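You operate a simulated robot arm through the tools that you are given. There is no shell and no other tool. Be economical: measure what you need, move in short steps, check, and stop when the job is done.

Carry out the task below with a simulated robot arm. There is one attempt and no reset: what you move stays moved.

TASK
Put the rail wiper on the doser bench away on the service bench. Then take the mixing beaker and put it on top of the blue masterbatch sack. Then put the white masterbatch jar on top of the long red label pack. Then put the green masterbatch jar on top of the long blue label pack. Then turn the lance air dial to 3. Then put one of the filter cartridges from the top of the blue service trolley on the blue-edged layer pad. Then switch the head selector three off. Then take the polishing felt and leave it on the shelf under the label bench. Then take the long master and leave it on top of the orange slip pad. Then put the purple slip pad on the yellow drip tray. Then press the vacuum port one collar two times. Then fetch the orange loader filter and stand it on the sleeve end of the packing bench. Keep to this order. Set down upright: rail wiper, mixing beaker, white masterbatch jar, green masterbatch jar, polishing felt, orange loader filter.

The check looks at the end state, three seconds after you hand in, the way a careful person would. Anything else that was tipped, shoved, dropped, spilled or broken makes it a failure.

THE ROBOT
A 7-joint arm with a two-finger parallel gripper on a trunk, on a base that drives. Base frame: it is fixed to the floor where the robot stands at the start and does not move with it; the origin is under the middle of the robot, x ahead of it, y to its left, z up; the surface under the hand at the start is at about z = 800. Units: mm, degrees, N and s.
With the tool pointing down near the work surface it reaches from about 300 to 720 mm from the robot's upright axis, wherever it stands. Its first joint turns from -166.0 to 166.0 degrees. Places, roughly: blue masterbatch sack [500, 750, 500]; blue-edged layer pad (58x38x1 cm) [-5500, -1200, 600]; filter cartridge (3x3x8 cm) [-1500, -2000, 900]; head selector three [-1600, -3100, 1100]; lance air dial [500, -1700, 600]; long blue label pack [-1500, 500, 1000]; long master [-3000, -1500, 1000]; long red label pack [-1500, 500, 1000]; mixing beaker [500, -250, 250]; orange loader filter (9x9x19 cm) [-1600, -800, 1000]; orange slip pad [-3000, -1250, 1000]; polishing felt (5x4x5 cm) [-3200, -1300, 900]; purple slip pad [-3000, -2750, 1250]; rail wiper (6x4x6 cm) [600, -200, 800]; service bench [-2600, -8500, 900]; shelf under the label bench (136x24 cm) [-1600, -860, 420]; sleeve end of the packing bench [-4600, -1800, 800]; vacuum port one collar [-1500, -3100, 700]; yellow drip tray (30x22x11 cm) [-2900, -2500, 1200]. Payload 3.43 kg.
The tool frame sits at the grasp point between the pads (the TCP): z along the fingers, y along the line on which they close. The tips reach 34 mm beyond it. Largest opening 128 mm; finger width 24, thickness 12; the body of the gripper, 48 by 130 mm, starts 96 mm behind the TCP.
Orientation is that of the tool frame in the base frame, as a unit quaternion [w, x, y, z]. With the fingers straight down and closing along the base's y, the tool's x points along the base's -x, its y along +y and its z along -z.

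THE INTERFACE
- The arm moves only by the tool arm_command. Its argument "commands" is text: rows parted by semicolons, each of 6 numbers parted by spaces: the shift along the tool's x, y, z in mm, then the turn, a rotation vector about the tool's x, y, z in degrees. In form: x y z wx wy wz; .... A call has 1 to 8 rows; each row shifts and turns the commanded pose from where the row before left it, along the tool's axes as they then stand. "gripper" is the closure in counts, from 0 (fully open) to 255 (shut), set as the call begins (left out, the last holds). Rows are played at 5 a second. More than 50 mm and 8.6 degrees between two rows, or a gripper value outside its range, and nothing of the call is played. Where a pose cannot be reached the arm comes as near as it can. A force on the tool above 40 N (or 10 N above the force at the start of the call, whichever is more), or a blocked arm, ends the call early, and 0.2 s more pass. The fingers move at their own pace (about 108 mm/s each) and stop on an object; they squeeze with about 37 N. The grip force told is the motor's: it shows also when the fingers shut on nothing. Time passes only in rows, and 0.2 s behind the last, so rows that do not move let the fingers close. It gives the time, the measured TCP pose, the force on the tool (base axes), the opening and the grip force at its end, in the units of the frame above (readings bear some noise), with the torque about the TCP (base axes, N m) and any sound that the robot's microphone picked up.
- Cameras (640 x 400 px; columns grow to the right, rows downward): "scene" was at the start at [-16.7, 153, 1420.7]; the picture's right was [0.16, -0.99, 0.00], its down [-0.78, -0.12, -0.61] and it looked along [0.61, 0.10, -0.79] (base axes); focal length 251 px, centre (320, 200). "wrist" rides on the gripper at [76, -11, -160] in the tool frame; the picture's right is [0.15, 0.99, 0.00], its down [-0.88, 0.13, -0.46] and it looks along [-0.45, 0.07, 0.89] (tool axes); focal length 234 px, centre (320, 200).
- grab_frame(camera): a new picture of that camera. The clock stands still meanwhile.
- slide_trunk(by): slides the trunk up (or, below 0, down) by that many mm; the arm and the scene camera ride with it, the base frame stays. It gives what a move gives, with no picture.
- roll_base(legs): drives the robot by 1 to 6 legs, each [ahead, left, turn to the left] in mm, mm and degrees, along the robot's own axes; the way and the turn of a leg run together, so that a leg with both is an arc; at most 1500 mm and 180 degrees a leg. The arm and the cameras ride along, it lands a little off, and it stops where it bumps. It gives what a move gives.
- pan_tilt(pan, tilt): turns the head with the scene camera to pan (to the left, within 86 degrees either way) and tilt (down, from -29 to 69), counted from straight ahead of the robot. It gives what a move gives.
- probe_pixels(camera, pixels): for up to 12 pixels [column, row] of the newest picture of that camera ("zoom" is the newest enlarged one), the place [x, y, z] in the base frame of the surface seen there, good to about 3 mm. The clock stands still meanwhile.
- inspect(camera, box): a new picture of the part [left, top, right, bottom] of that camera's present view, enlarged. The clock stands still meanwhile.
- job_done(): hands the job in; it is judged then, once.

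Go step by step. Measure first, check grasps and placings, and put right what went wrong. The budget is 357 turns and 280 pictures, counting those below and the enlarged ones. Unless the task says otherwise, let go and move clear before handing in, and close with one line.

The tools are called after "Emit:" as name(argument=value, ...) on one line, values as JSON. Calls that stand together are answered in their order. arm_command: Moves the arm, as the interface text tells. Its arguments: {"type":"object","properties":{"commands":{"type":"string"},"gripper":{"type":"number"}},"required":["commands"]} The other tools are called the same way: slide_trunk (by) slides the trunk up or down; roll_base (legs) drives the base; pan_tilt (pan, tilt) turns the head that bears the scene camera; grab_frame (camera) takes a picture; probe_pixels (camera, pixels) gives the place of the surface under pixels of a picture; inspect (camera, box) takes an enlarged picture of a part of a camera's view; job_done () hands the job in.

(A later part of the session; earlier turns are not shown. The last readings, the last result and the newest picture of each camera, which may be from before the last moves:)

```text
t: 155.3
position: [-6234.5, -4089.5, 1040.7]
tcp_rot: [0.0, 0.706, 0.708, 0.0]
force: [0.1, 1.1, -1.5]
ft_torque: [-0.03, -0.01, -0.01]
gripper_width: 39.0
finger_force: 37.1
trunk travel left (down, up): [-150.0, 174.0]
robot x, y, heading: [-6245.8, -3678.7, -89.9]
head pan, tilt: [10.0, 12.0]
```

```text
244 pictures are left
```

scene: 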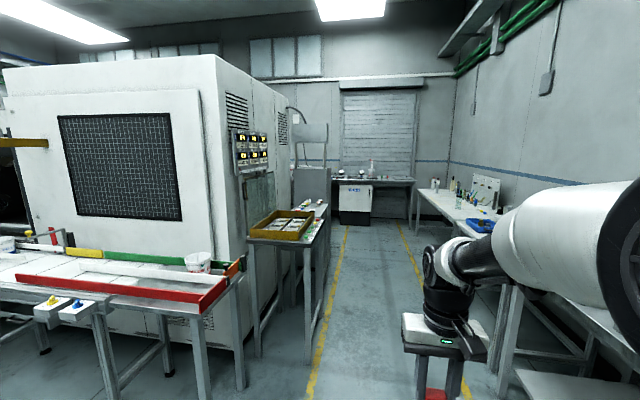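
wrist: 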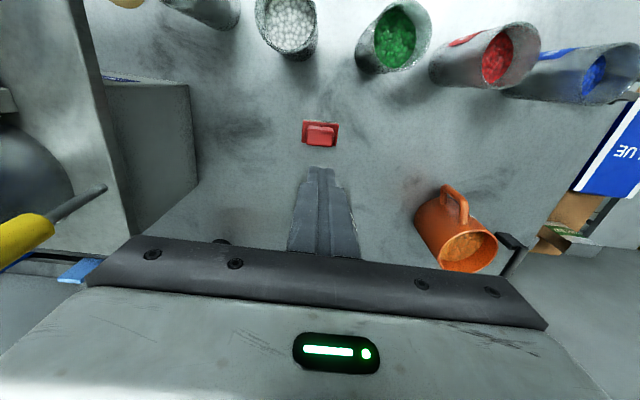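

Emit:
probe_pixels(camera="scene", pixels=[[326, 300], [410, 250], [340, 240], [365, 230], [420, 235], [318, 200], [330, 225], [243, 270], [325, 235], [500, 300], [415, 185], [335, 182]])

Emit:
inspect(camera="scene", box=[230, 110, 490, 280])

```text
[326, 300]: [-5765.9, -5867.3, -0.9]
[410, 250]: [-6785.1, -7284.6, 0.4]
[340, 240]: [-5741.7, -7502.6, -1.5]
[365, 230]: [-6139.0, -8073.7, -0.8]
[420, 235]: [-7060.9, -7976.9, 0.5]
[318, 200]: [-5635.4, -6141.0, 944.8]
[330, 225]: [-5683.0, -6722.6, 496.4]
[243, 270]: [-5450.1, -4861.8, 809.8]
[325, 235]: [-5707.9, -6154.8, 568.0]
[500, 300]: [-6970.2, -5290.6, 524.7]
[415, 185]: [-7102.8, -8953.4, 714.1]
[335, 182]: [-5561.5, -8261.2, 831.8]
```

```text
2.35 times, centred on (360, 195) of scene
```

zoom: 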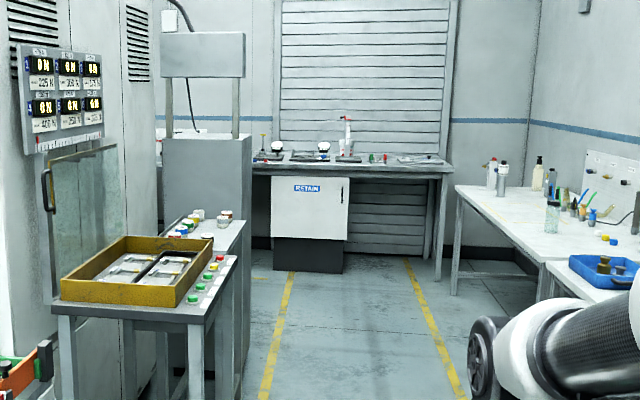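

Aisle continues to y≈-8000. Driving 3400 further then looking left (east).

Emit:
roll_base(legs=[[1400, 0, 0], [1400, 0, 0], [600, 0, 0]])

Emit:
pan_tilt(pan=70, tilt=15)

Emit:
grab_frame(camera="scene")

```text
t: 171.9
position: [-6278.4, -7515.9, 1040.3]
tcp_rot: [0.0, 0.714, 0.701, 0.0]
force: [0.6, -0.3, 0.1]
ft_torque: [0.01, 0.01, 0.03]
gripper_width: 39.1
finger_force: 37.0
trunk travel left (down, up): [-150.0, 174.0]
robot x, y, heading: [-6282.7, -7103.2, -91.1]
head pan, tilt: [10.0, 12.0]
```

```text
t: 173.2
position: [-6278.4, -7516.0, 1039.9]
tcp_rot: [-0.001, 0.714, 0.701, 0.0]
force: [0.8, -0.3, -1.5]
ft_torque: [-0.01, 0.01, -0.02]
gripper_width: 39.2
finger_force: 36.8
trunk travel left (down, up): [-150.0, 174.0]
robot x, y, heading: [-6288.2, -7104.0, -91.2]
head pan, tilt: [70.0, 15.0]
```

```text
242 pictures are left
```

scene: 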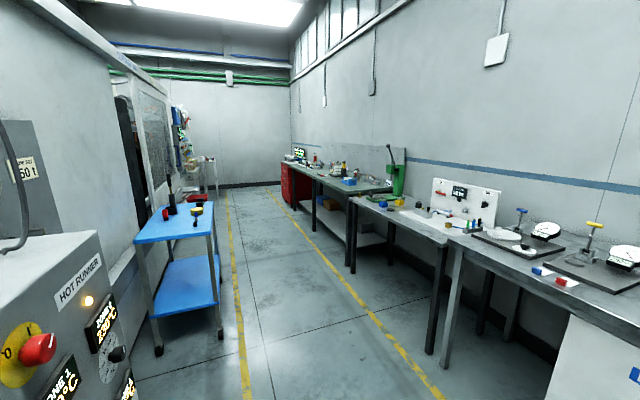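

The passage east shows; probing walkway and the benches.

Emit:
probe_pixels(camera="scene", pixels=[[245, 330], [380, 330], [232, 240], [315, 240], [345, 180], [392, 190], [350, 270], [220, 330], [90, 250], [440, 240], [355, 205], [285, 165]])

Emit:
inspect(camera="scene", box=[260, 120, 480, 260])

```text
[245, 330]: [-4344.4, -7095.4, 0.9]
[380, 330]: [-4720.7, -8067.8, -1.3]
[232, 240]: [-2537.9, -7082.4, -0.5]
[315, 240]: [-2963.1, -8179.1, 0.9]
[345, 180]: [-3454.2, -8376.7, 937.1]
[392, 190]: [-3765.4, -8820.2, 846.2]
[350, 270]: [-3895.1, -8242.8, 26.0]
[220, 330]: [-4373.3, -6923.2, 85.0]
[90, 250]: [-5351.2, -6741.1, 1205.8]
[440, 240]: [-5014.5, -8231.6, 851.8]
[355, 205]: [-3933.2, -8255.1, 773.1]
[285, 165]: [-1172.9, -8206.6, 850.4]
```

```text
2.86 times, centred on (370, 190) of scene
```

zoom: 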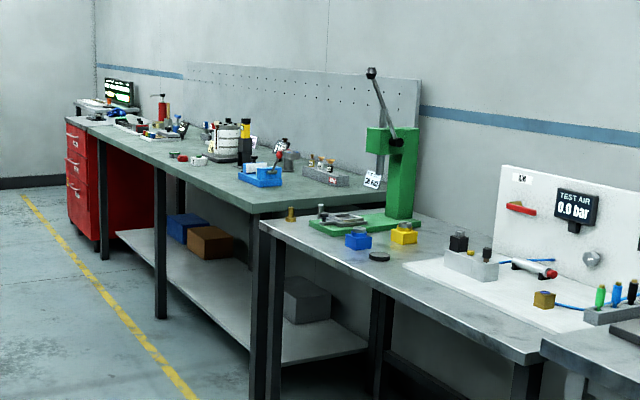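

Service bench spans x≈-3800..-1400 with front at y≈-8240. Driving there along y≈-7550.

Emit:
roll_base(legs=[[430, 0, 0], [0, 0, 91], [1400, 0, 0], [1400, 0, 0], [700, 0, 0]])

Emit:
pan_tilt(pan=-65, tilt=25)

Emit:
grab_frame(camera="scene")

```text
t: 196.7
position: [-2338.4, -7524.4, 1039.8]
tcp_rot: [-0.001, -0.004, 1.0, 0.0]
force: [0.0, -0.2, -0.4]
ft_torque: [0.0, -0.02, 0.02]
gripper_width: 39.1
finger_force: 36.8
trunk travel left (down, up): [-150.0, 174.0]
robot x, y, heading: [-2752.0, -7543.0, 0.5]
head pan, tilt: [70.0, 15.0]
```

```text
t: 198.9
position: [-2339.2, -7525.2, 1041.4]
tcp_rot: [0.001, -0.004, 1.0, 0.001]
force: [-0.1, -0.5, -0.3]
ft_torque: [0.01, 0.0, 0.04]
gripper_width: 39.1
finger_force: 37.6
trunk travel left (down, up): [-150.0, 174.0]
robot x, y, heading: [-2753.6, -7539.8, 0.6]
head pan, tilt: [-65.0, 25.0]
```

```text
240 pictures are left
```

scene: 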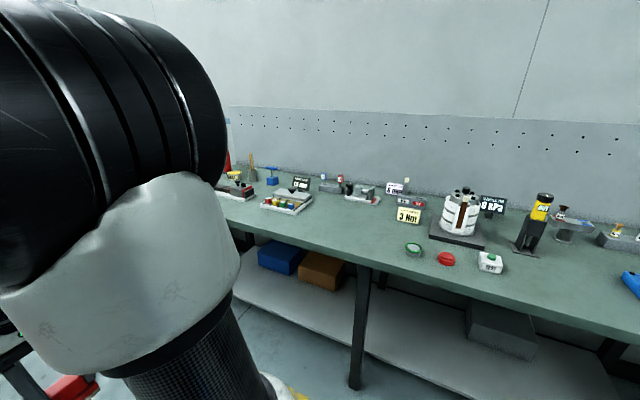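

There is free bench around (350,225) left of the green tape. Probing.

Emit:
probe_pixels(camera="scene", pixels=[[350, 222], [320, 225], [380, 235], [408, 250], [355, 195], [295, 205], [370, 265], [408, 220], [330, 205], [560, 280]])

```text
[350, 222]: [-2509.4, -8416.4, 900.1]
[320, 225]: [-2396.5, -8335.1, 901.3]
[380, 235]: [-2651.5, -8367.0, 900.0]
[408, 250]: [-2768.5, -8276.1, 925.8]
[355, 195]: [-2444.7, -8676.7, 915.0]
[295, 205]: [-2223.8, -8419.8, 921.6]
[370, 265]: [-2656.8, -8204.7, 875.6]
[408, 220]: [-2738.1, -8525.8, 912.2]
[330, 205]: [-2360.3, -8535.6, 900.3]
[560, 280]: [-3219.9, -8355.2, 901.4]
```

Target about (-2510,-8370,900). Moving the robot in front of it.

Emit:
roll_base(legs=[[250, 0, 0], [0, 0, -90.5], [210, 0, 0]])

Emit:
pan_tilt(pan=5, tilt=45)

Emit:
grab_frame(camera="scene")

Emit:
grab_frame(camera="wrist")

```text
t: 205.8
position: [-2483.0, -8161.6, 1039.8]
tcp_rot: [0.0, 0.702, 0.712, 0.0]
force: [0.6, 0.1, 0.1]
ft_torque: [-0.03, 0.02, 0.0]
gripper_width: 38.7
finger_force: 36.7
trunk travel left (down, up): [-150.0, 174.0]
robot x, y, heading: [-2500.4, -7752.3, -89.1]
head pan, tilt: [-65.0, 25.0]
```

```text
t: 207.2
position: [-2482.8, -8161.4, 1040.7]
tcp_rot: [0.0, 0.702, 0.712, 0.0]
force: [0.5, -0.4, -1.0]
ft_torque: [-0.01, 0.0, 0.01]
gripper_width: 38.9
finger_force: 37.6
trunk travel left (down, up): [-150.0, 174.0]
robot x, y, heading: [-2507.3, -7750.3, -89.5]
head pan, tilt: [5.0, 45.0]
```

```text
239 pictures are left
```

scene: 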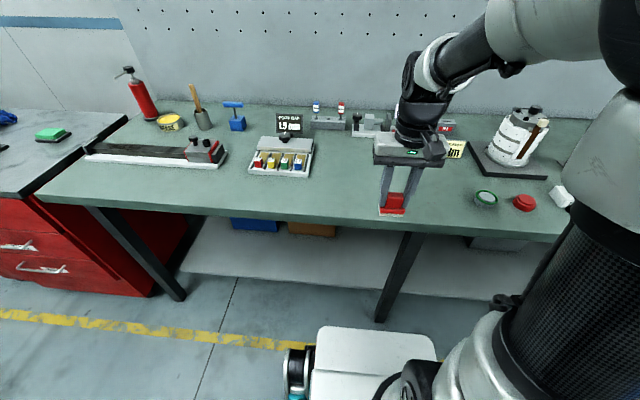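

```text
238 pictures are left
```

wrist: 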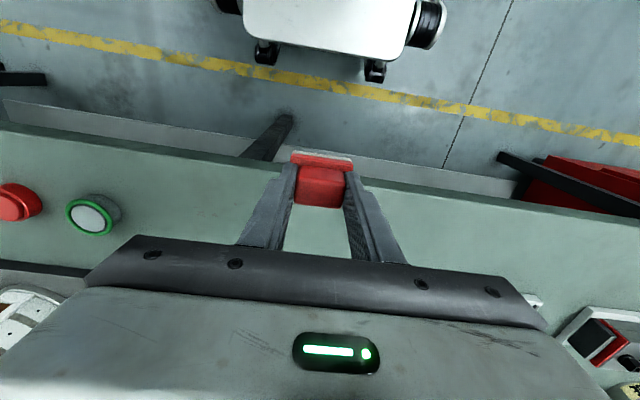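

Moving ahead 170 mm and lowering so that the base just touches (z≈958).

Emit:
arm_command(commands="-45 0 0 0 0 0; -45 0 0 0 0 0; -40 0 0 0 0 0; -40 0 0 0 0 0; 0 0 30 0 0 0; 0 0 30 0 0 0; 0 0 15 0 0 0; 0 0 0 0 0 0")

Emit:
arm_command(commands="0 0 2 0 0 0; 0 0 2 0 0 0; 0 0 1 0 0 0; 0 0 1 0 0 0; 0 0 0 0 0 0")

Emit:
inspect(camera="wrist", box=[160, 80, 480, 280])

```text
t: 209.0
position: [-2479.6, -8330.4, 963.6]
tcp_rot: [0.0, 0.702, 0.713, 0.0]
force: [-0.2, 0.4, -1.1]
ft_torque: [0.01, -0.02, 0.0]
gripper_width: 39.0
finger_force: 37.0
trunk travel left (down, up): [-150.0, 174.0]
robot x, y, heading: [-2505.5, -7750.8, -89.1]
head pan, tilt: [5.0, 45.0]
```

```text
t: 210.2
position: [-2479.2, -8330.8, 959.1]
tcp_rot: [-0.001, 0.702, 0.712, 0.0]
force: [-0.4, 0.5, -1.0]
ft_torque: [0.0, 0.02, 0.03]
gripper_width: 39.0
finger_force: 37.5
trunk travel left (down, up): [-150.0, 174.0]
robot x, y, heading: [-2500.9, -7754.5, -89.1]
head pan, tilt: [5.0, 45.0]
```

```text
2.00 times, centred on (320, 180) of wrist
```

zoom: 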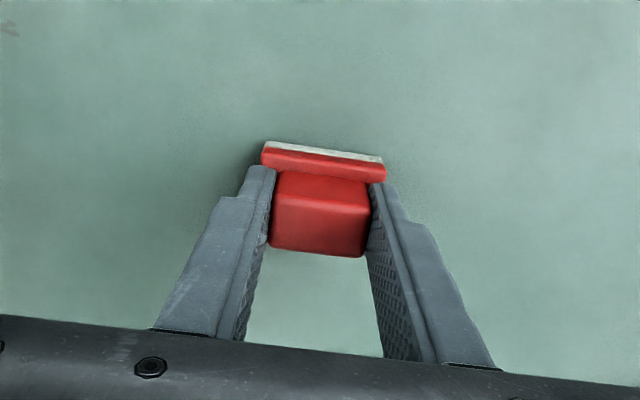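

Almost touching at z≈959. One more millimetre or two, release and lift.

Emit:
arm_command(commands="0 0 1 0 0 0; 0 0 0.5 0 0 0; 0 0 0 0 0 0")

Emit:
arm_command(commands="0 0 0 0 0 0; 0 0 0 0 0 0; 0 0 0 0 0 0; 0 0 0 0 0 0", gripper=0)

Emit:
arm_command(commands="0 0 -20 0 0 0; 0 0 -40 0 0 0; 0 0 -40 0 0 0; 0 0 0 0 0 0")

Emit:
grab_frame(camera="wrist")

```text
t: 211.0
position: [-2479.8, -8330.7, 958.1]
tcp_rot: [0.0, 0.701, 0.713, -0.001]
force: [0.7, -0.1, 1.8]
ft_torque: [0.01, -0.04, 0.01]
gripper_width: 39.0
finger_force: 37.2
trunk travel left (down, up): [-150.0, 174.0]
robot x, y, heading: [-2501.0, -7748.5, -89.0]
head pan, tilt: [5.0, 45.0]
```

```text
t: 212.0
position: [-2480.2, -8330.5, 956.9]
tcp_rot: [0.0, 0.702, 0.712, 0.0]
force: [0.0, 0.3, 0.5]
ft_torque: [0.01, 0.02, -0.04]
gripper_width: 128.1
finger_force: 0.0
trunk travel left (down, up): [-150.0, 174.0]
robot x, y, heading: [-2505.0, -7751.4, -89.0]
head pan, tilt: [5.0, 45.0]
```

```text
t: 213.0
position: [-2481.3, -8332.2, 1059.6]
tcp_rot: [0.0, 0.702, 0.712, 0.0]
force: [-0.2, 0.0, -0.3]
ft_torque: [-0.02, -0.01, 0.01]
gripper_width: 127.9
finger_force: 0.0
trunk travel left (down, up): [-150.0, 174.0]
robot x, y, heading: [-2499.6, -7747.3, -89.3]
head pan, tilt: [5.0, 45.0]
```

```text
236 pictures are left
```

wrist: 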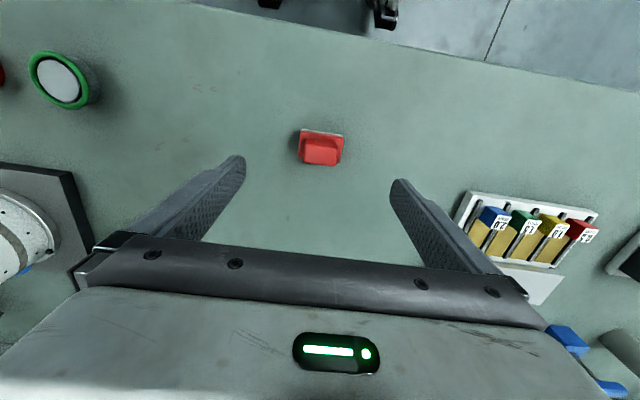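

The wiper stands upright on the service bench (320,148). Retracting and driving back the same way.

Emit:
arm_command(commands="45 0 0 0 0 0; 45 0 0 0 0 0; 45 0 0 0 0 0; 35 0 0 0 0 0; 0 0 0 0 0 0")

Emit:
roll_base(legs=[[-210, 0, 0], [0, 0, -90.8], [1400, 0, 0], [1400, 0, 0], [970, 0, 0]])

```text
t: 214.2
position: [-2481.3, -8162.0, 1061.1]
tcp_rot: [0.0, 0.703, 0.712, -0.001]
force: [0.4, 0.6, 0.2]
ft_torque: [-0.01, -0.02, 0.0]
gripper_width: 127.7
finger_force: 0.0
trunk travel left (down, up): [-150.0, 174.0]
robot x, y, heading: [-2500.9, -7752.1, -89.1]
head pan, tilt: [5.0, 45.0]
```

```text
t: 237.7
position: [-6696.5, -7612.8, 1058.9]
tcp_rot: [-0.001, 1.0, 0.007, 0.0]
force: [0.2, -0.2, 0.0]
ft_torque: [-0.02, 0.0, 0.01]
gripper_width: 128.2
finger_force: 0.0
trunk travel left (down, up): [-150.0, 174.0]
robot x, y, heading: [-6286.4, -7591.2, -179.2]
head pan, tilt: [5.0, 45.0]
```

Emit:
roll_base(legs=[[0, 0, -90.8], [1500, 0, 0], [1500, 0, 0], [1500, 0, 0]])

```text
t: 263.1
position: [-6257.9, -2691.7, 1059.7]
tcp_rot: [0.0, 0.711, -0.703, 0.0]
force: [-0.4, 0.0, -0.4]
ft_torque: [-0.02, 0.0, 0.02]
gripper_width: 127.9
finger_force: 0.1
trunk travel left (down, up): [-150.0, 174.0]
robot x, y, heading: [-6236.3, -3102.8, 90.8]
head pan, tilt: [5.0, 45.0]
```

Emit:
roll_base(legs=[[1500, 0, -0.8], [1500, 0, 0], [1080, 0, 0], [0, 0, -90], [1500, 0, 0], [1500, 0, 0]])

```text
t: 300.8
position: [-2767.9, 1003.9, 1059.5]
tcp_rot: [0.0, -0.001, 1.0, 0.0]
force: [0.1, 0.7, 0.1]
ft_torque: [0.01, 0.01, 0.0]
gripper_width: 128.1
finger_force: 0.0
trunk travel left (down, up): [-150.0, 174.0]
robot x, y, heading: [-3178.3, 985.4, 0.3]
head pan, tilt: [5.0, 45.0]
```

Emit:
roll_base(legs=[[600, 0, 0], [500, 370, -0.3], [1000, 0, 0], [650, 0, 0], [0, -1000, 0], [0, -600, 0]])

Emit:
pan_tilt(pan=0, tilt=40)

Emit:
grab_frame(camera="scene")

```text
t: 331.2
position: [-55.5, -219.3, 1058.9]
tcp_rot: [0.0, 0.006, 1.0, 0.0]
force: [0.6, -0.2, -0.4]
ft_torque: [-0.01, 0.01, 0.02]
gripper_width: 127.9
finger_force: 0.0
trunk travel left (down, up): [-150.0, 174.0]
robot x, y, heading: [-468.7, -228.7, -0.9]
head pan, tilt: [5.0, 45.0]
```

```text
t: 331.9
position: [-56.7, -219.4, 1059.0]
tcp_rot: [0.0, 0.005, 1.0, 0.0]
force: [0.7, -0.4, 0.9]
ft_torque: [-0.02, 0.01, -0.01]
gripper_width: 128.1
finger_force: 0.1
trunk travel left (down, up): [-150.0, 174.0]
robot x, y, heading: [-466.5, -230.3, -0.7]
head pan, tilt: [0.0, 40.0]
```

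```text
235 pictures are left
```

scene: 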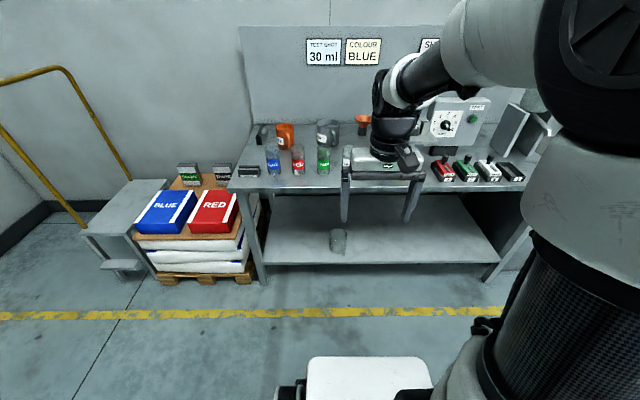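

The beaker is on the lower shelf at (338,240). Zooming and probing.

Emit:
inspect(camera="scene", box=[230, 170, 550, 300])

Emit:
probe_pixels(camera="scene", pixels=[[338, 234], [339, 248], [331, 240], [346, 240], [340, 252], [338, 264], [300, 250], [400, 205], [300, 190], [270, 262], [500, 262], [166, 212]])

```text
2.00 times, centred on (390, 235) of scene
```

zoom: 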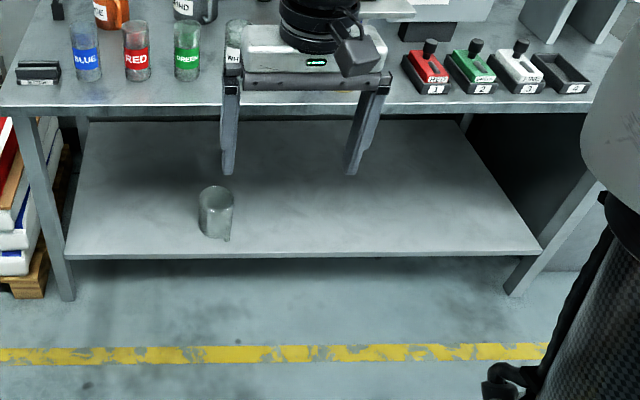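

```text
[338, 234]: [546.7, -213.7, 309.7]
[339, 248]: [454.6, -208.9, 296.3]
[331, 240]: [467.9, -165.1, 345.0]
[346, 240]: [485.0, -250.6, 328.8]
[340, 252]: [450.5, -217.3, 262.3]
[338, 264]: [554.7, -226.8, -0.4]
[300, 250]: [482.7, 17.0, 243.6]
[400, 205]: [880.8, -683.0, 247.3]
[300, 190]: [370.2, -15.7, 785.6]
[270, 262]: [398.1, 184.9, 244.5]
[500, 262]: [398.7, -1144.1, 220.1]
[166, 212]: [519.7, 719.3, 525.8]
```

Emit:
inspect(camera="scene", box=[310, 220, 370, 258])

Emit:
slide_trunk(by=-150)

Emit:
grab_frame(camera="scene")

```text
10.53 times, centred on (340, 239) of scene
```

zoom: 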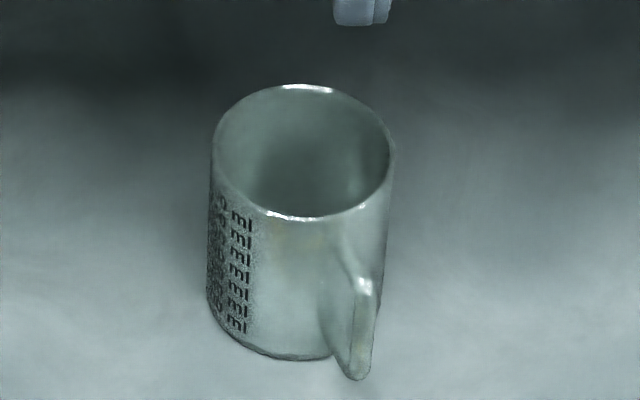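

```text
t: 333.6
position: [-56.7, -219.0, 909.5]
tcp_rot: [-0.001, 0.006, 1.0, 0.0]
force: [0.2, -0.5, 0.1]
ft_torque: [0.0, -0.02, -0.02]
gripper_width: 128.0
finger_force: 0.0
trunk travel left (down, up): [0.0, 324.0]
robot x, y, heading: [-470.2, -227.3, -0.7]
head pan, tilt: [0.0, 40.0]
```

```text
232 pictures are left
```

scene: 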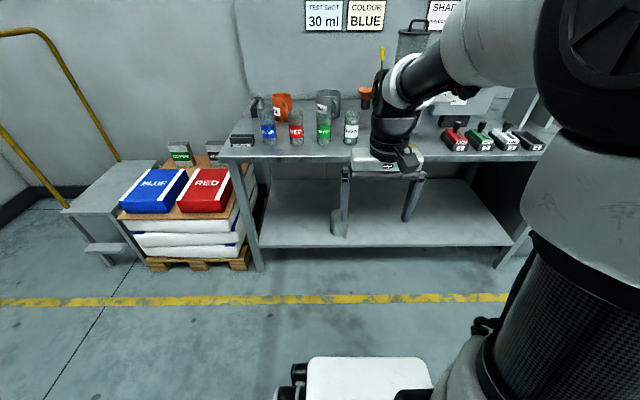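

The beaker's handle points to the front right; I'll grip its sides with a 45° forward tilt. First measuring my own chassis front at (370,370).

Emit:
probe_pixels(camera="scene", pixels=[[370, 358], [370, 380], [310, 360], [425, 362], [300, 385], [338, 222], [340, 238]])

Emit:
arm_command(commands="-25 0 20 0 -7.5 0; -25 0 20 0 -7.5 0; -25 0 20 0 -7.5 0; -25 0 0 0 -7.5 0; -25 0 0 0 -7.5 0; -25 0 0 0 -7.5 0; 0 0 0 0 0 0")

```text
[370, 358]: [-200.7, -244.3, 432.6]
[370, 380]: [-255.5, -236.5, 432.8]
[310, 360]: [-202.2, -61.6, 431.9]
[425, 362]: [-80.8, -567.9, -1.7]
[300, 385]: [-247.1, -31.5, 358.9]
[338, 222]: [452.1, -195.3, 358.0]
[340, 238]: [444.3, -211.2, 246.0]
```

```text
t: 335.2
position: [91.9, -220.8, 898.6]
tcp_rot: [0.384, 0.006, 0.923, -0.002]
force: [0.4, 0.1, 0.1]
ft_torque: [-0.03, 0.01, 0.01]
gripper_width: 127.8
finger_force: 0.0
trunk travel left (down, up): [0.0, 324.0]
robot x, y, heading: [-467.0, -229.2, -0.8]
head pan, tilt: [0.0, 40.0]
```

Pitch is reached. Lowering in front of the bench (still well before its edge), in two stages.

Emit:
arm_command(commands="35 0 35 0 0 0; 35 0 35 0 0 0; 35 0 35 0 0 0; 35 0 35 0 0 0; 35 0 35 0 0 0; 35 0 35 0 0 0; 0 0 0 0 0 0")

Emit:
grab_frame(camera="scene")

Emit:
grab_frame(camera="wrist")

```text
t: 336.8
position: [90.8, -220.9, 599.9]
tcp_rot: [0.383, 0.006, 0.924, -0.003]
force: [0.0, 0.2, 0.2]
ft_torque: [-0.01, -0.01, -0.04]
gripper_width: 128.0
finger_force: 0.2
trunk travel left (down, up): [0.0, 324.0]
robot x, y, heading: [-465.7, -231.8, -0.6]
head pan, tilt: [0.0, 40.0]
```

```text
231 pictures are left
```

scene: 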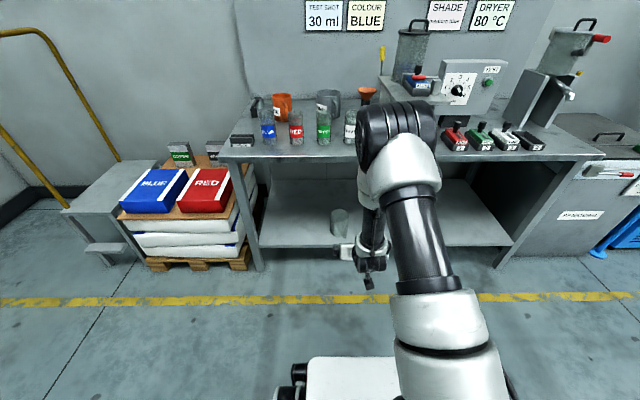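

```text
230 pictures are left
```

wrist: 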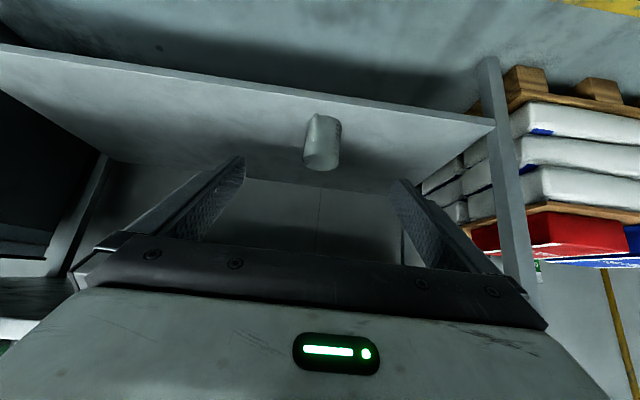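

Continuing downward; also probing where the elbow is so it stays clear of bench and jars.

Emit:
arm_command(commands="35 0 35 0 0 0; 35 0 35 0 0 0; 35 0 35 0 0 0; 35 0 35 0 0 0; 35 0 35 0 0 0; 0 0 0 0 0 0")

Emit:
grab_frame(camera="scene")

Emit:
grab_frame(camera="wrist")

```text
t: 338.2
position: [89.6, -220.4, 354.7]
tcp_rot: [0.383, 0.006, 0.924, -0.003]
force: [0.8, 0.3, 0.4]
ft_torque: [0.04, -0.01, 0.02]
gripper_width: 127.9
finger_force: 0.0
trunk travel left (down, up): [0.0, 324.0]
robot x, y, heading: [-466.1, -230.7, -0.9]
head pan, tilt: [0.0, 40.0]
```

```text
229 pictures are left
```

scene: 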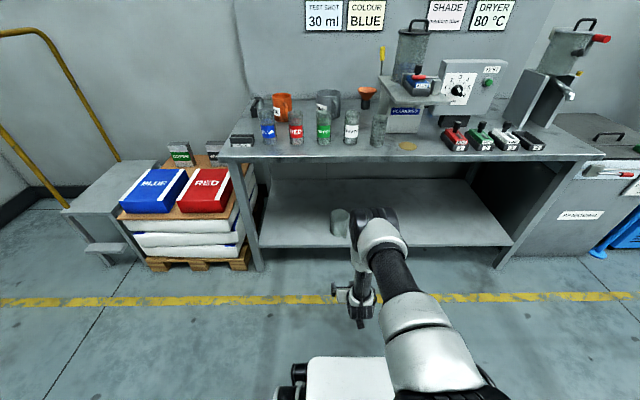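

```text
228 pictures are left
```

wrist: 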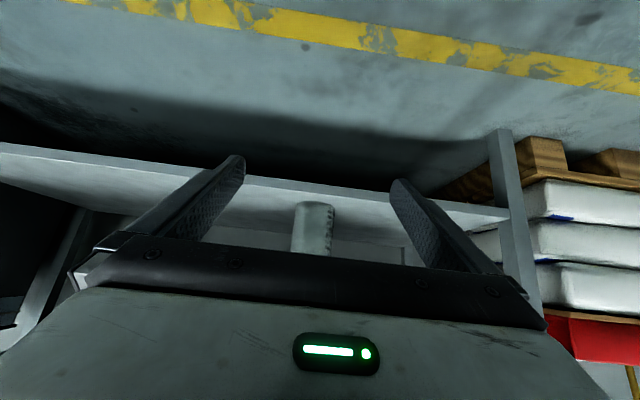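

Emit:
probe_pixels(camera="scene", pixels=[[372, 212], [375, 240], [390, 215], [358, 290], [395, 270], [400, 225]])

Emit:
probe_pixels(camera="wrist", pixels=[[315, 215], [315, 235], [300, 230], [330, 230], [315, 205], [334, 210], [297, 210]])

```text
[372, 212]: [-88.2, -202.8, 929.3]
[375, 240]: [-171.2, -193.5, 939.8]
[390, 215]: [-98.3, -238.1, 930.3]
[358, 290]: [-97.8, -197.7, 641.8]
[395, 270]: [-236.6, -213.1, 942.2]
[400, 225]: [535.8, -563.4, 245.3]
```

```text
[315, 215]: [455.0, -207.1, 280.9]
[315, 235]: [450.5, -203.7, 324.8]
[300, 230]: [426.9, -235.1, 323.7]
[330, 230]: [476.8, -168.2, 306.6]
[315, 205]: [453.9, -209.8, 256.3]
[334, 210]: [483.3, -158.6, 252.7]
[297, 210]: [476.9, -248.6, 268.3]
```

Elbow (z≈930) will stay before the bench edge. Driving 290 mm ahead; fingertips will stop short of the beaker.

Emit:
roll_base(legs=[[290, 0, 0.7]])

Emit:
grab_frame(camera="wrist")

Emit:
grab_frame(camera="scene")

```text
t: 340.2
position: [372.3, -216.0, 355.0]
tcp_rot: [0.383, 0.001, 0.924, 0.0]
force: [-1.1, 0.5, -0.7]
ft_torque: [-0.02, -0.02, 0.01]
gripper_width: 127.8
finger_force: 0.0
trunk travel left (down, up): [0.0, 324.0]
robot x, y, heading: [-186.9, -228.2, -0.2]
head pan, tilt: [0.0, 40.0]
```

```text
227 pictures are left
```

wrist: 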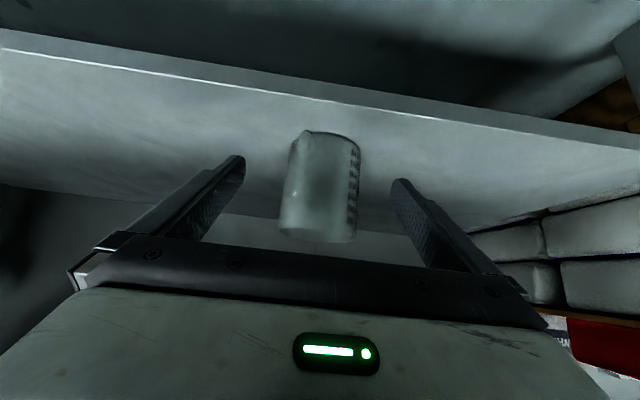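

```text
226 pictures are left
```

scene: 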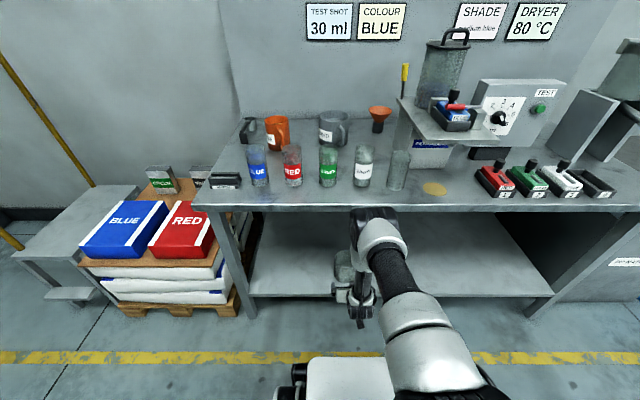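

Emit:
probe_pixels(camera="wrist", pixels=[[290, 190], [356, 190], [325, 160], [325, 200], [325, 235], [300, 140], [285, 215], [352, 215], [320, 130]])

Emit:
inspect(camera="wrist", box=[240, 100, 400, 260])

```text
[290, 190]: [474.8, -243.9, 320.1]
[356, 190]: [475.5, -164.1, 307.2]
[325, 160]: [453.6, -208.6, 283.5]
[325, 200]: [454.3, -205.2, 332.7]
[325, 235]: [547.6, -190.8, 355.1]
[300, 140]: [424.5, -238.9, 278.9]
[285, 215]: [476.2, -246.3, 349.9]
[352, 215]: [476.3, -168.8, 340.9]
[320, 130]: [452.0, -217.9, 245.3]
```

```text
2.50 times, centred on (320, 180) of wrist
```

zoom: 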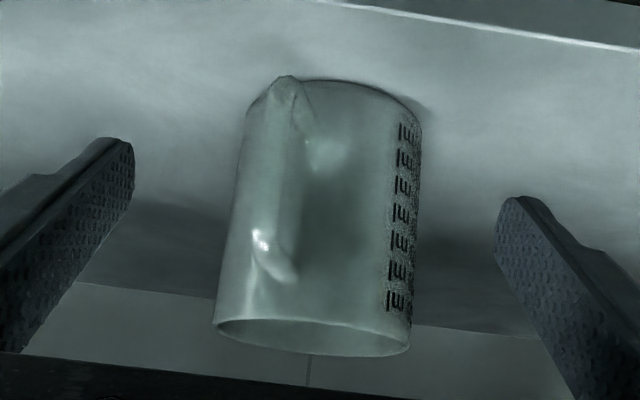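

Beaker centre ≈(495,-205), top z 355; the handle stays below the finger line. Inserting the fingers to TCP (495,-205,318).

Emit:
arm_command(commands="-8 11 8 0 0 0; -14 0 24 0 0 0; -14 0 27 0 0 0; -13 0 27 0 0 0; -12 0 27 0 0 0; 0 0 0 0 0 0")

Emit:
grab_frame(camera="wrist")

```text
t: 341.6
position: [495.7, -204.7, 318.8]
tcp_rot: [0.383, 0.0, 0.924, 0.0]
force: [-0.1, 0.0, -0.9]
ft_torque: [-0.01, 0.0, -0.02]
gripper_width: 128.4
finger_force: 0.0
trunk travel left (down, up): [0.0, 324.0]
robot x, y, heading: [-184.7, -233.5, 0.2]
head pan, tilt: [0.0, 40.0]
```

```text
224 pictures are left
```

wrist: 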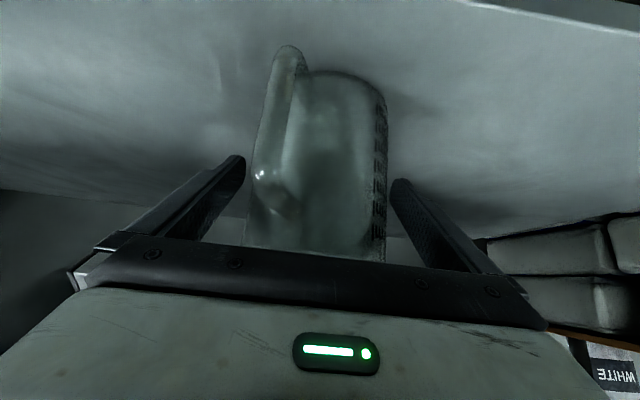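

The beaker is between the fingers. Closing and lifting slowly.

Emit:
arm_command(commands="0 0 0 0 0 0; 0 0 0 0 0 0; 0 0 0 0 0 0; 0 0 0 0 0 0; 0 0 0 0 0 0", gripper=255)

Emit:
arm_command(commands="-3 0 -3 0 0 0; -5 0 -5 0 0 0; -8 0 -8 0 0 0; -8 0 -8 0 0 0; 0 0 0 0 0 0")

Emit:
grab_frame(camera="wrist")

Emit:
grab_frame(camera="scene")

```text
t: 342.8
position: [496.5, -205.7, 317.7]
tcp_rot: [0.383, 0.0, 0.924, 0.0]
force: [0.5, -0.3, -0.8]
ft_torque: [0.01, 0.0, 0.0]
gripper_width: 98.8
finger_force: 37.2
trunk travel left (down, up): [0.0, 324.0]
robot x, y, heading: [-185.8, -230.1, -0.1]
head pan, tilt: [0.0, 40.0]
```

```text
t: 344.0
position: [495.7, -206.0, 351.8]
tcp_rot: [0.383, 0.0, 0.924, -0.001]
force: [0.4, 1.1, -0.7]
ft_torque: [-0.02, 0.0, 0.01]
gripper_width: 99.0
finger_force: 36.8
trunk travel left (down, up): [0.0, 324.0]
robot x, y, heading: [-184.5, -230.6, -0.1]
head pan, tilt: [0.0, 40.0]
```

```text
223 pictures are left
```

wrist: 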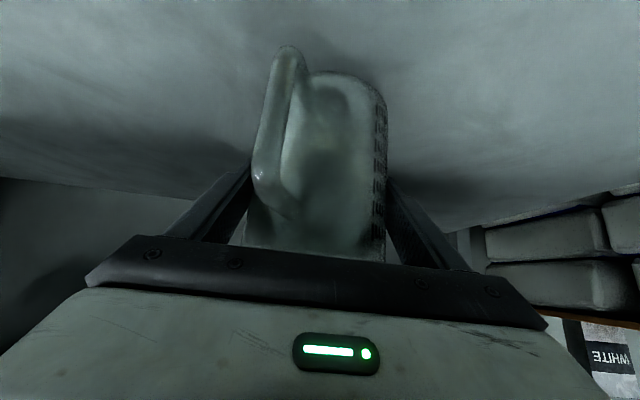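

```text
222 pictures are left
```

scene: 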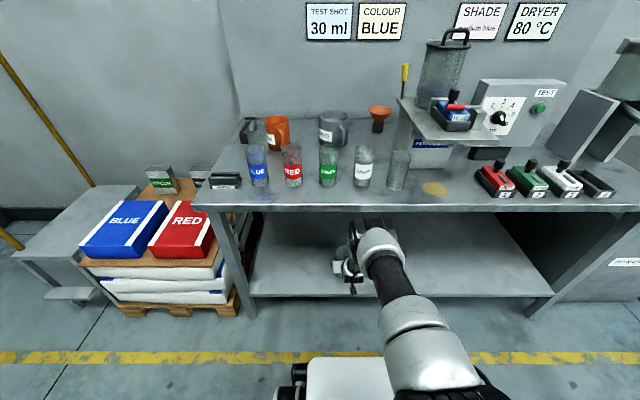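

Held and lifted. Pulling back out of the shelf, and measuring the sack.

Emit:
probe_pixels(camera="scene", pixels=[[85, 243], [112, 205], [165, 206], [142, 253], [125, 222], [160, 270], [165, 315], [30, 245], [75, 215], [160, 190], [128, 245], [110, 310]])

Emit:
arm_command(commands="25 0 -25 0 0 0; 35 0 -35 0 0 0; 35 0 -35 0 0 0; 25 0 -25 0 0 0; -20 0 -20 0 0 0; -30 0 -30 0 0 0; 0 0 0 0 0 0")

Emit:
roll_base(legs=[[-200, 0, 0], [0, 960, 0]])

Emit:
grab_frame(camera="scene")

```text
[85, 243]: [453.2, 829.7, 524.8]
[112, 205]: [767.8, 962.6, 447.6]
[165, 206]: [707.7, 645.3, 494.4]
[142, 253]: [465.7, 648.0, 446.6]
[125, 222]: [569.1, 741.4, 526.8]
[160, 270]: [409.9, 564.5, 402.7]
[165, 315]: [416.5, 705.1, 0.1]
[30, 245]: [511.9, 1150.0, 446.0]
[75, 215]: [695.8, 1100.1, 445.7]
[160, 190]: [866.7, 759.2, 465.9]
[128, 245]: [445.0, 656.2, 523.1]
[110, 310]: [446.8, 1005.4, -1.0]
```

```text
t: 345.6
position: [327.0, -205.9, 424.4]
tcp_rot: [0.383, 0.001, 0.924, -0.001]
force: [0.4, 0.1, -1.0]
ft_torque: [-0.01, 0.03, -0.02]
gripper_width: 98.7
finger_force: 36.1
trunk travel left (down, up): [0.0, 324.0]
robot x, y, heading: [-180.5, -230.3, -0.2]
head pan, tilt: [0.0, 40.0]
```

```text
t: 356.4
position: [124.1, 755.9, 423.2]
tcp_rot: [0.383, -0.001, 0.924, 0.0]
force: [-0.1, 0.0, -1.1]
ft_torque: [-0.02, -0.03, 0.01]
gripper_width: 98.8
finger_force: 36.7
trunk travel left (down, up): [0.0, 324.0]
robot x, y, heading: [-385.7, 731.3, -0.1]
head pan, tilt: [0.0, 40.0]
```

```text
221 pictures are left
```

scene: 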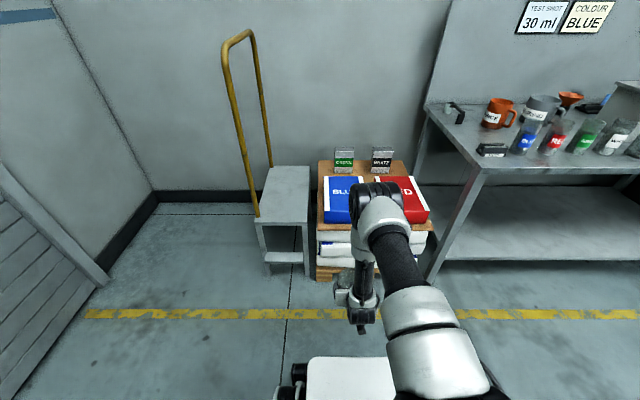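

Sack top z≈526, x 447–700, y 650–830. Raising to z≈665, driving closer.

Emit:
arm_command(commands="-34 0 -34 0 0 0; -34 0 -34 0 0 0; -34 0 -34 0 0 0; -34 0 -34 0 0 0; -34 0 -34 0 0 0; 0 0 0 0 0 0")

Emit:
roll_base(legs=[[340, -10, 0]])

Emit:
grab_frame(camera="scene")

Emit:
grab_frame(camera="wrist")

```text
t: 357.8
position: [125.1, 754.7, 662.1]
tcp_rot: [0.384, -0.001, 0.923, 0.0]
force: [-0.2, -0.9, -0.3]
ft_torque: [0.0, -0.01, -0.01]
gripper_width: 98.7
finger_force: 36.5
trunk travel left (down, up): [0.0, 324.0]
robot x, y, heading: [-384.4, 727.8, 0.2]
head pan, tilt: [0.0, 40.0]
```

```text
t: 360.1
position: [474.7, 743.8, 663.0]
tcp_rot: [0.383, 0.001, 0.924, 0.0]
force: [0.5, 0.1, -0.7]
ft_torque: [0.02, -0.02, -0.02]
gripper_width: 98.6
finger_force: 37.4
trunk travel left (down, up): [0.0, 324.0]
robot x, y, heading: [-35.3, 717.9, -0.2]
head pan, tilt: [0.0, 40.0]
```

```text
220 pictures are left
```

scene: 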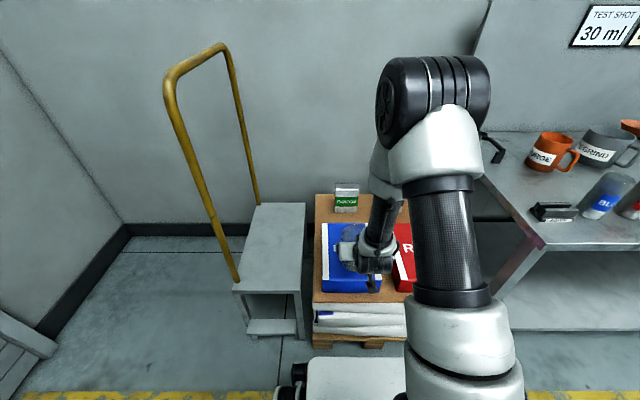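

```text
219 pictures are left
```

wrist: 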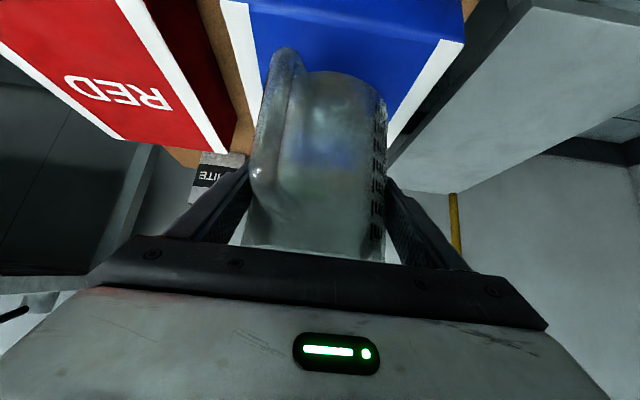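

Over the sack. Forward 90 mm and lowering to just above.

Emit:
arm_command(commands="-32 0 32 0 0 0; -32 0 32 0 0 0; 14 0 14 0 0 0; 14 0 14 0 0 0; 10 0 10 0 0 0; 0 0 0 0 0 0")

Emit:
arm_command(commands="1.5 0 1.5 0 0 0; 1 0 1 0 0 0; 1 0 1 0 0 0; 0 0 0 0 0 0")

Emit:
grab_frame(camera="scene")

Emit:
inspect(camera="scene", box=[290, 170, 450, 330])

```text
t: 361.5
position: [565.7, 746.2, 607.6]
tcp_rot: [0.383, 0.001, 0.924, 0.0]
force: [-0.8, 0.4, -0.7]
ft_torque: [0.02, 0.02, 0.03]
gripper_width: 98.6
finger_force: 37.4
trunk travel left (down, up): [0.0, 324.0]
robot x, y, heading: [-33.1, 721.8, -0.3]
head pan, tilt: [0.0, 40.0]
```

```text
t: 362.5
position: [565.0, 745.1, 603.1]
tcp_rot: [0.382, 0.001, 0.924, 0.0]
force: [-0.4, -0.1, -0.6]
ft_torque: [-0.01, 0.0, -0.02]
gripper_width: 98.6
finger_force: 36.8
trunk travel left (down, up): [0.0, 324.0]
robot x, y, heading: [-36.1, 718.3, -0.1]
head pan, tilt: [0.0, 40.0]
```

```text
218 pictures are left
```

scene: 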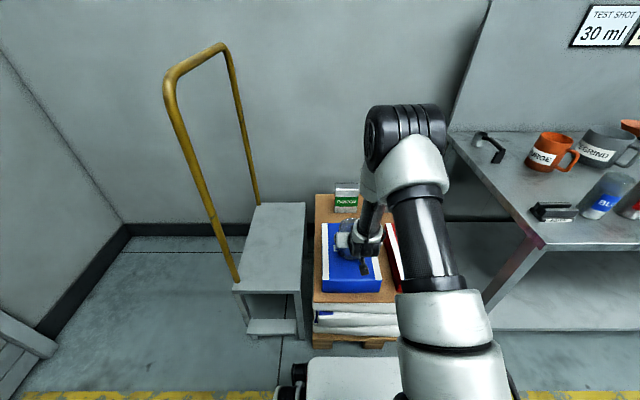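

```text
2.50 times, centred on (370, 250) of scene
```

zoom: 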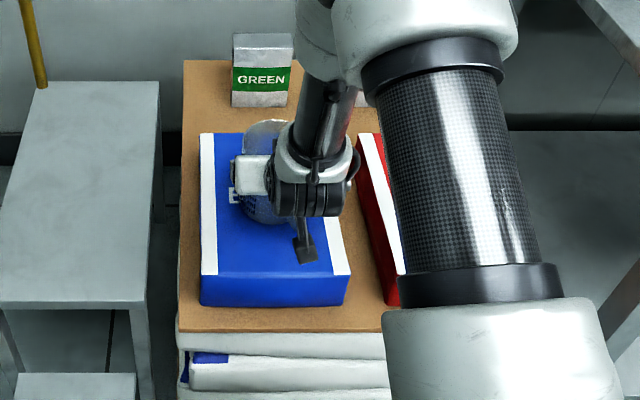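

The beaker is over the sack middle. Lowering gently to contact.

Emit:
arm_command(commands="0.7 0 0.7 0 0 0; 0.7 0 0.7 0 0 0; 0.7 0 0.7 0 0 0; 0 0 0 0 0 0")

Emit:
probe_pixels(camera="zoom", pixels=[[225, 250], [265, 245], [320, 200], [220, 150]])

```text
t: 363.5
position: [566.1, 745.0, 600.9]
tcp_rot: [0.383, 0.001, 0.924, 0.0]
force: [0.6, -0.4, -0.7]
ft_torque: [-0.01, 0.0, -0.03]
gripper_width: 98.5
finger_force: 37.0
trunk travel left (down, up): [0.0, 324.0]
robot x, y, heading: [-35.8, 719.6, -0.2]
head pan, tilt: [0.0, 40.0]
```

```text
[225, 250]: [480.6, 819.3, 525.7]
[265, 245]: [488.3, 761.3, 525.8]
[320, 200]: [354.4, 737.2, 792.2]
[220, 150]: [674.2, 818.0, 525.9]
```

Emit:
arm_command(commands="0.7 0 0.7 0 0 0; 0.7 0 0.7 0 0 0; 0 0 0 0 0 0")

Emit:
arm_command(commands="0 0 0 0 0 0; 0 0 0 0 0 0; 0 0 0 0 0 0; 0 0 0 0 0 0", gripper=0)

Emit:
grab_frame(camera="wrist")

```text
t: 364.3
position: [566.0, 745.2, 599.1]
tcp_rot: [0.383, 0.001, 0.924, 0.0]
force: [0.3, -0.6, -1.1]
ft_torque: [0.02, 0.02, 0.03]
gripper_width: 98.3
finger_force: 37.2
trunk travel left (down, up): [0.0, 324.0]
robot x, y, heading: [-36.0, 723.6, -0.0]
head pan, tilt: [0.0, 40.0]
```

```text
t: 365.3
position: [566.5, 745.7, 599.2]
tcp_rot: [0.383, 0.001, 0.924, 0.0]
force: [-0.2, 0.2, 1.0]
ft_torque: [-0.01, 0.01, -0.02]
gripper_width: 127.9
finger_force: 0.0
trunk travel left (down, up): [0.0, 324.0]
robot x, y, heading: [-35.0, 719.1, -0.1]
head pan, tilt: [0.0, 40.0]
```

```text
216 pictures are left
```

wrist: 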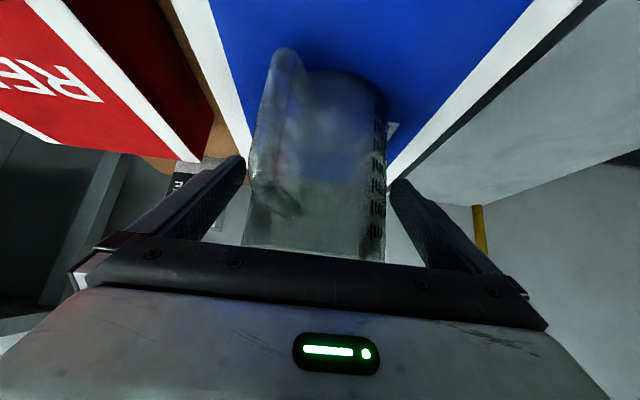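

Released; backing out along the tool axis.

Emit:
arm_command(commands="0 0 -25 0 0 0; 0 0 -40 0 0 0; 0 0 -45 0 0 0; 0 0 -45 0 0 0; -30 0 -30 0 0 0; 0 0 0 0 0 0")

Emit:
grab_frame(camera="wrist")

Emit:
inspect(camera="scene", box=[290, 170, 450, 330])

```text
t: 366.7
position: [454.7, 743.7, 749.2]
tcp_rot: [0.383, 0.001, 0.924, 0.0]
force: [-0.4, 0.2, -0.3]
ft_torque: [-0.01, 0.02, 0.01]
gripper_width: 128.0
finger_force: 0.1
trunk travel left (down, up): [0.0, 324.0]
robot x, y, heading: [-31.6, 717.3, -0.2]
head pan, tilt: [0.0, 40.0]
```

```text
215 pictures are left
```

wrist: 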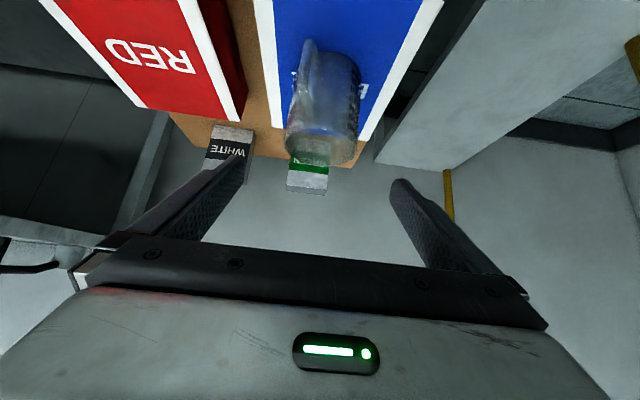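

```text
2.50 times, centred on (370, 250) of scene
```

zoom: 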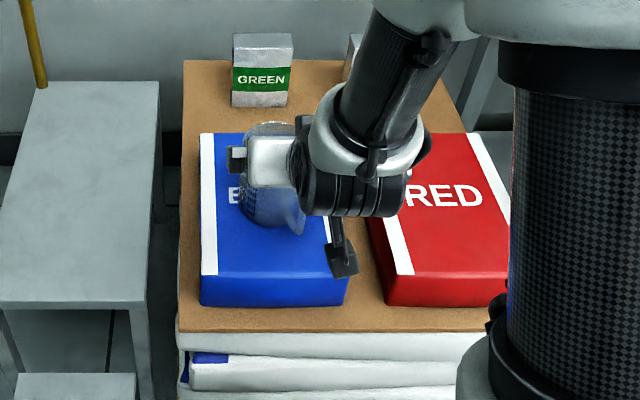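

The beaker stands on the blue sack. A closer look at the silver GREEN/WHITE boxes vs. jars to be sure which are "jars".

Emit:
roll_base(legs=[[-330, 0, 0]])

Emit:
pan_tilt(pan=0, tilt=30)

Emit:
grab_frame(camera="scene")

Emit:
inspect(camera="scene", box=[300, 150, 440, 270])

```text
t: 368.8
position: [128.5, 742.8, 748.7]
tcp_rot: [0.383, 0.002, 0.924, 0.0]
force: [0.1, 0.0, 0.7]
ft_torque: [0.01, 0.02, -0.01]
gripper_width: 128.1
finger_force: 0.1
trunk travel left (down, up): [0.0, 324.0]
robot x, y, heading: [-358.7, 720.4, -0.4]
head pan, tilt: [0.0, 40.0]
```

```text
t: 369.6
position: [127.5, 743.1, 749.9]
tcp_rot: [0.383, 0.003, 0.924, -0.002]
force: [-0.4, 0.3, -0.4]
ft_torque: [0.01, -0.01, 0.02]
gripper_width: 128.0
finger_force: 0.1
trunk travel left (down, up): [0.0, 324.0]
robot x, y, heading: [-363.3, 720.0, -0.3]
head pan, tilt: [0.0, 30.0]
```

```text
213 pictures are left
```

scene: 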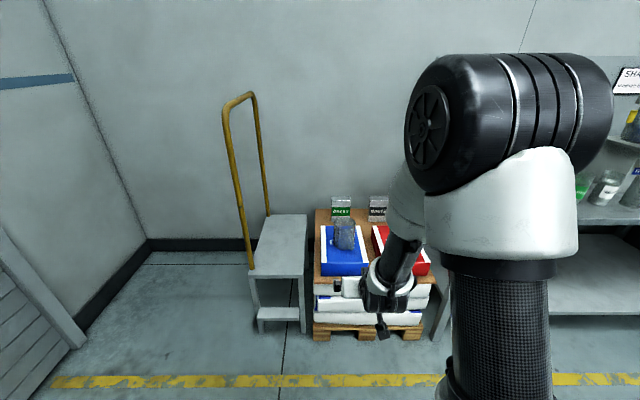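

```text
3.33 times, centred on (370, 210) of scene
```

zoom: 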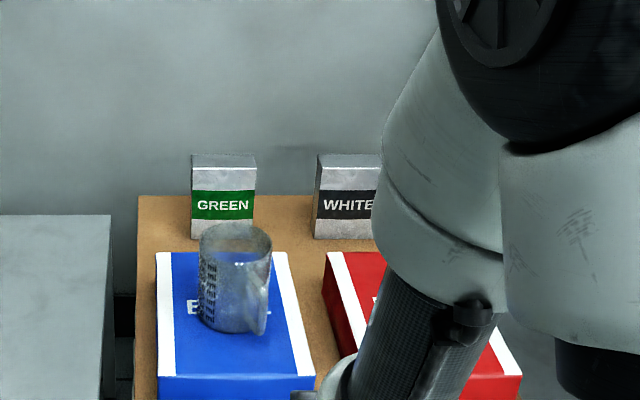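

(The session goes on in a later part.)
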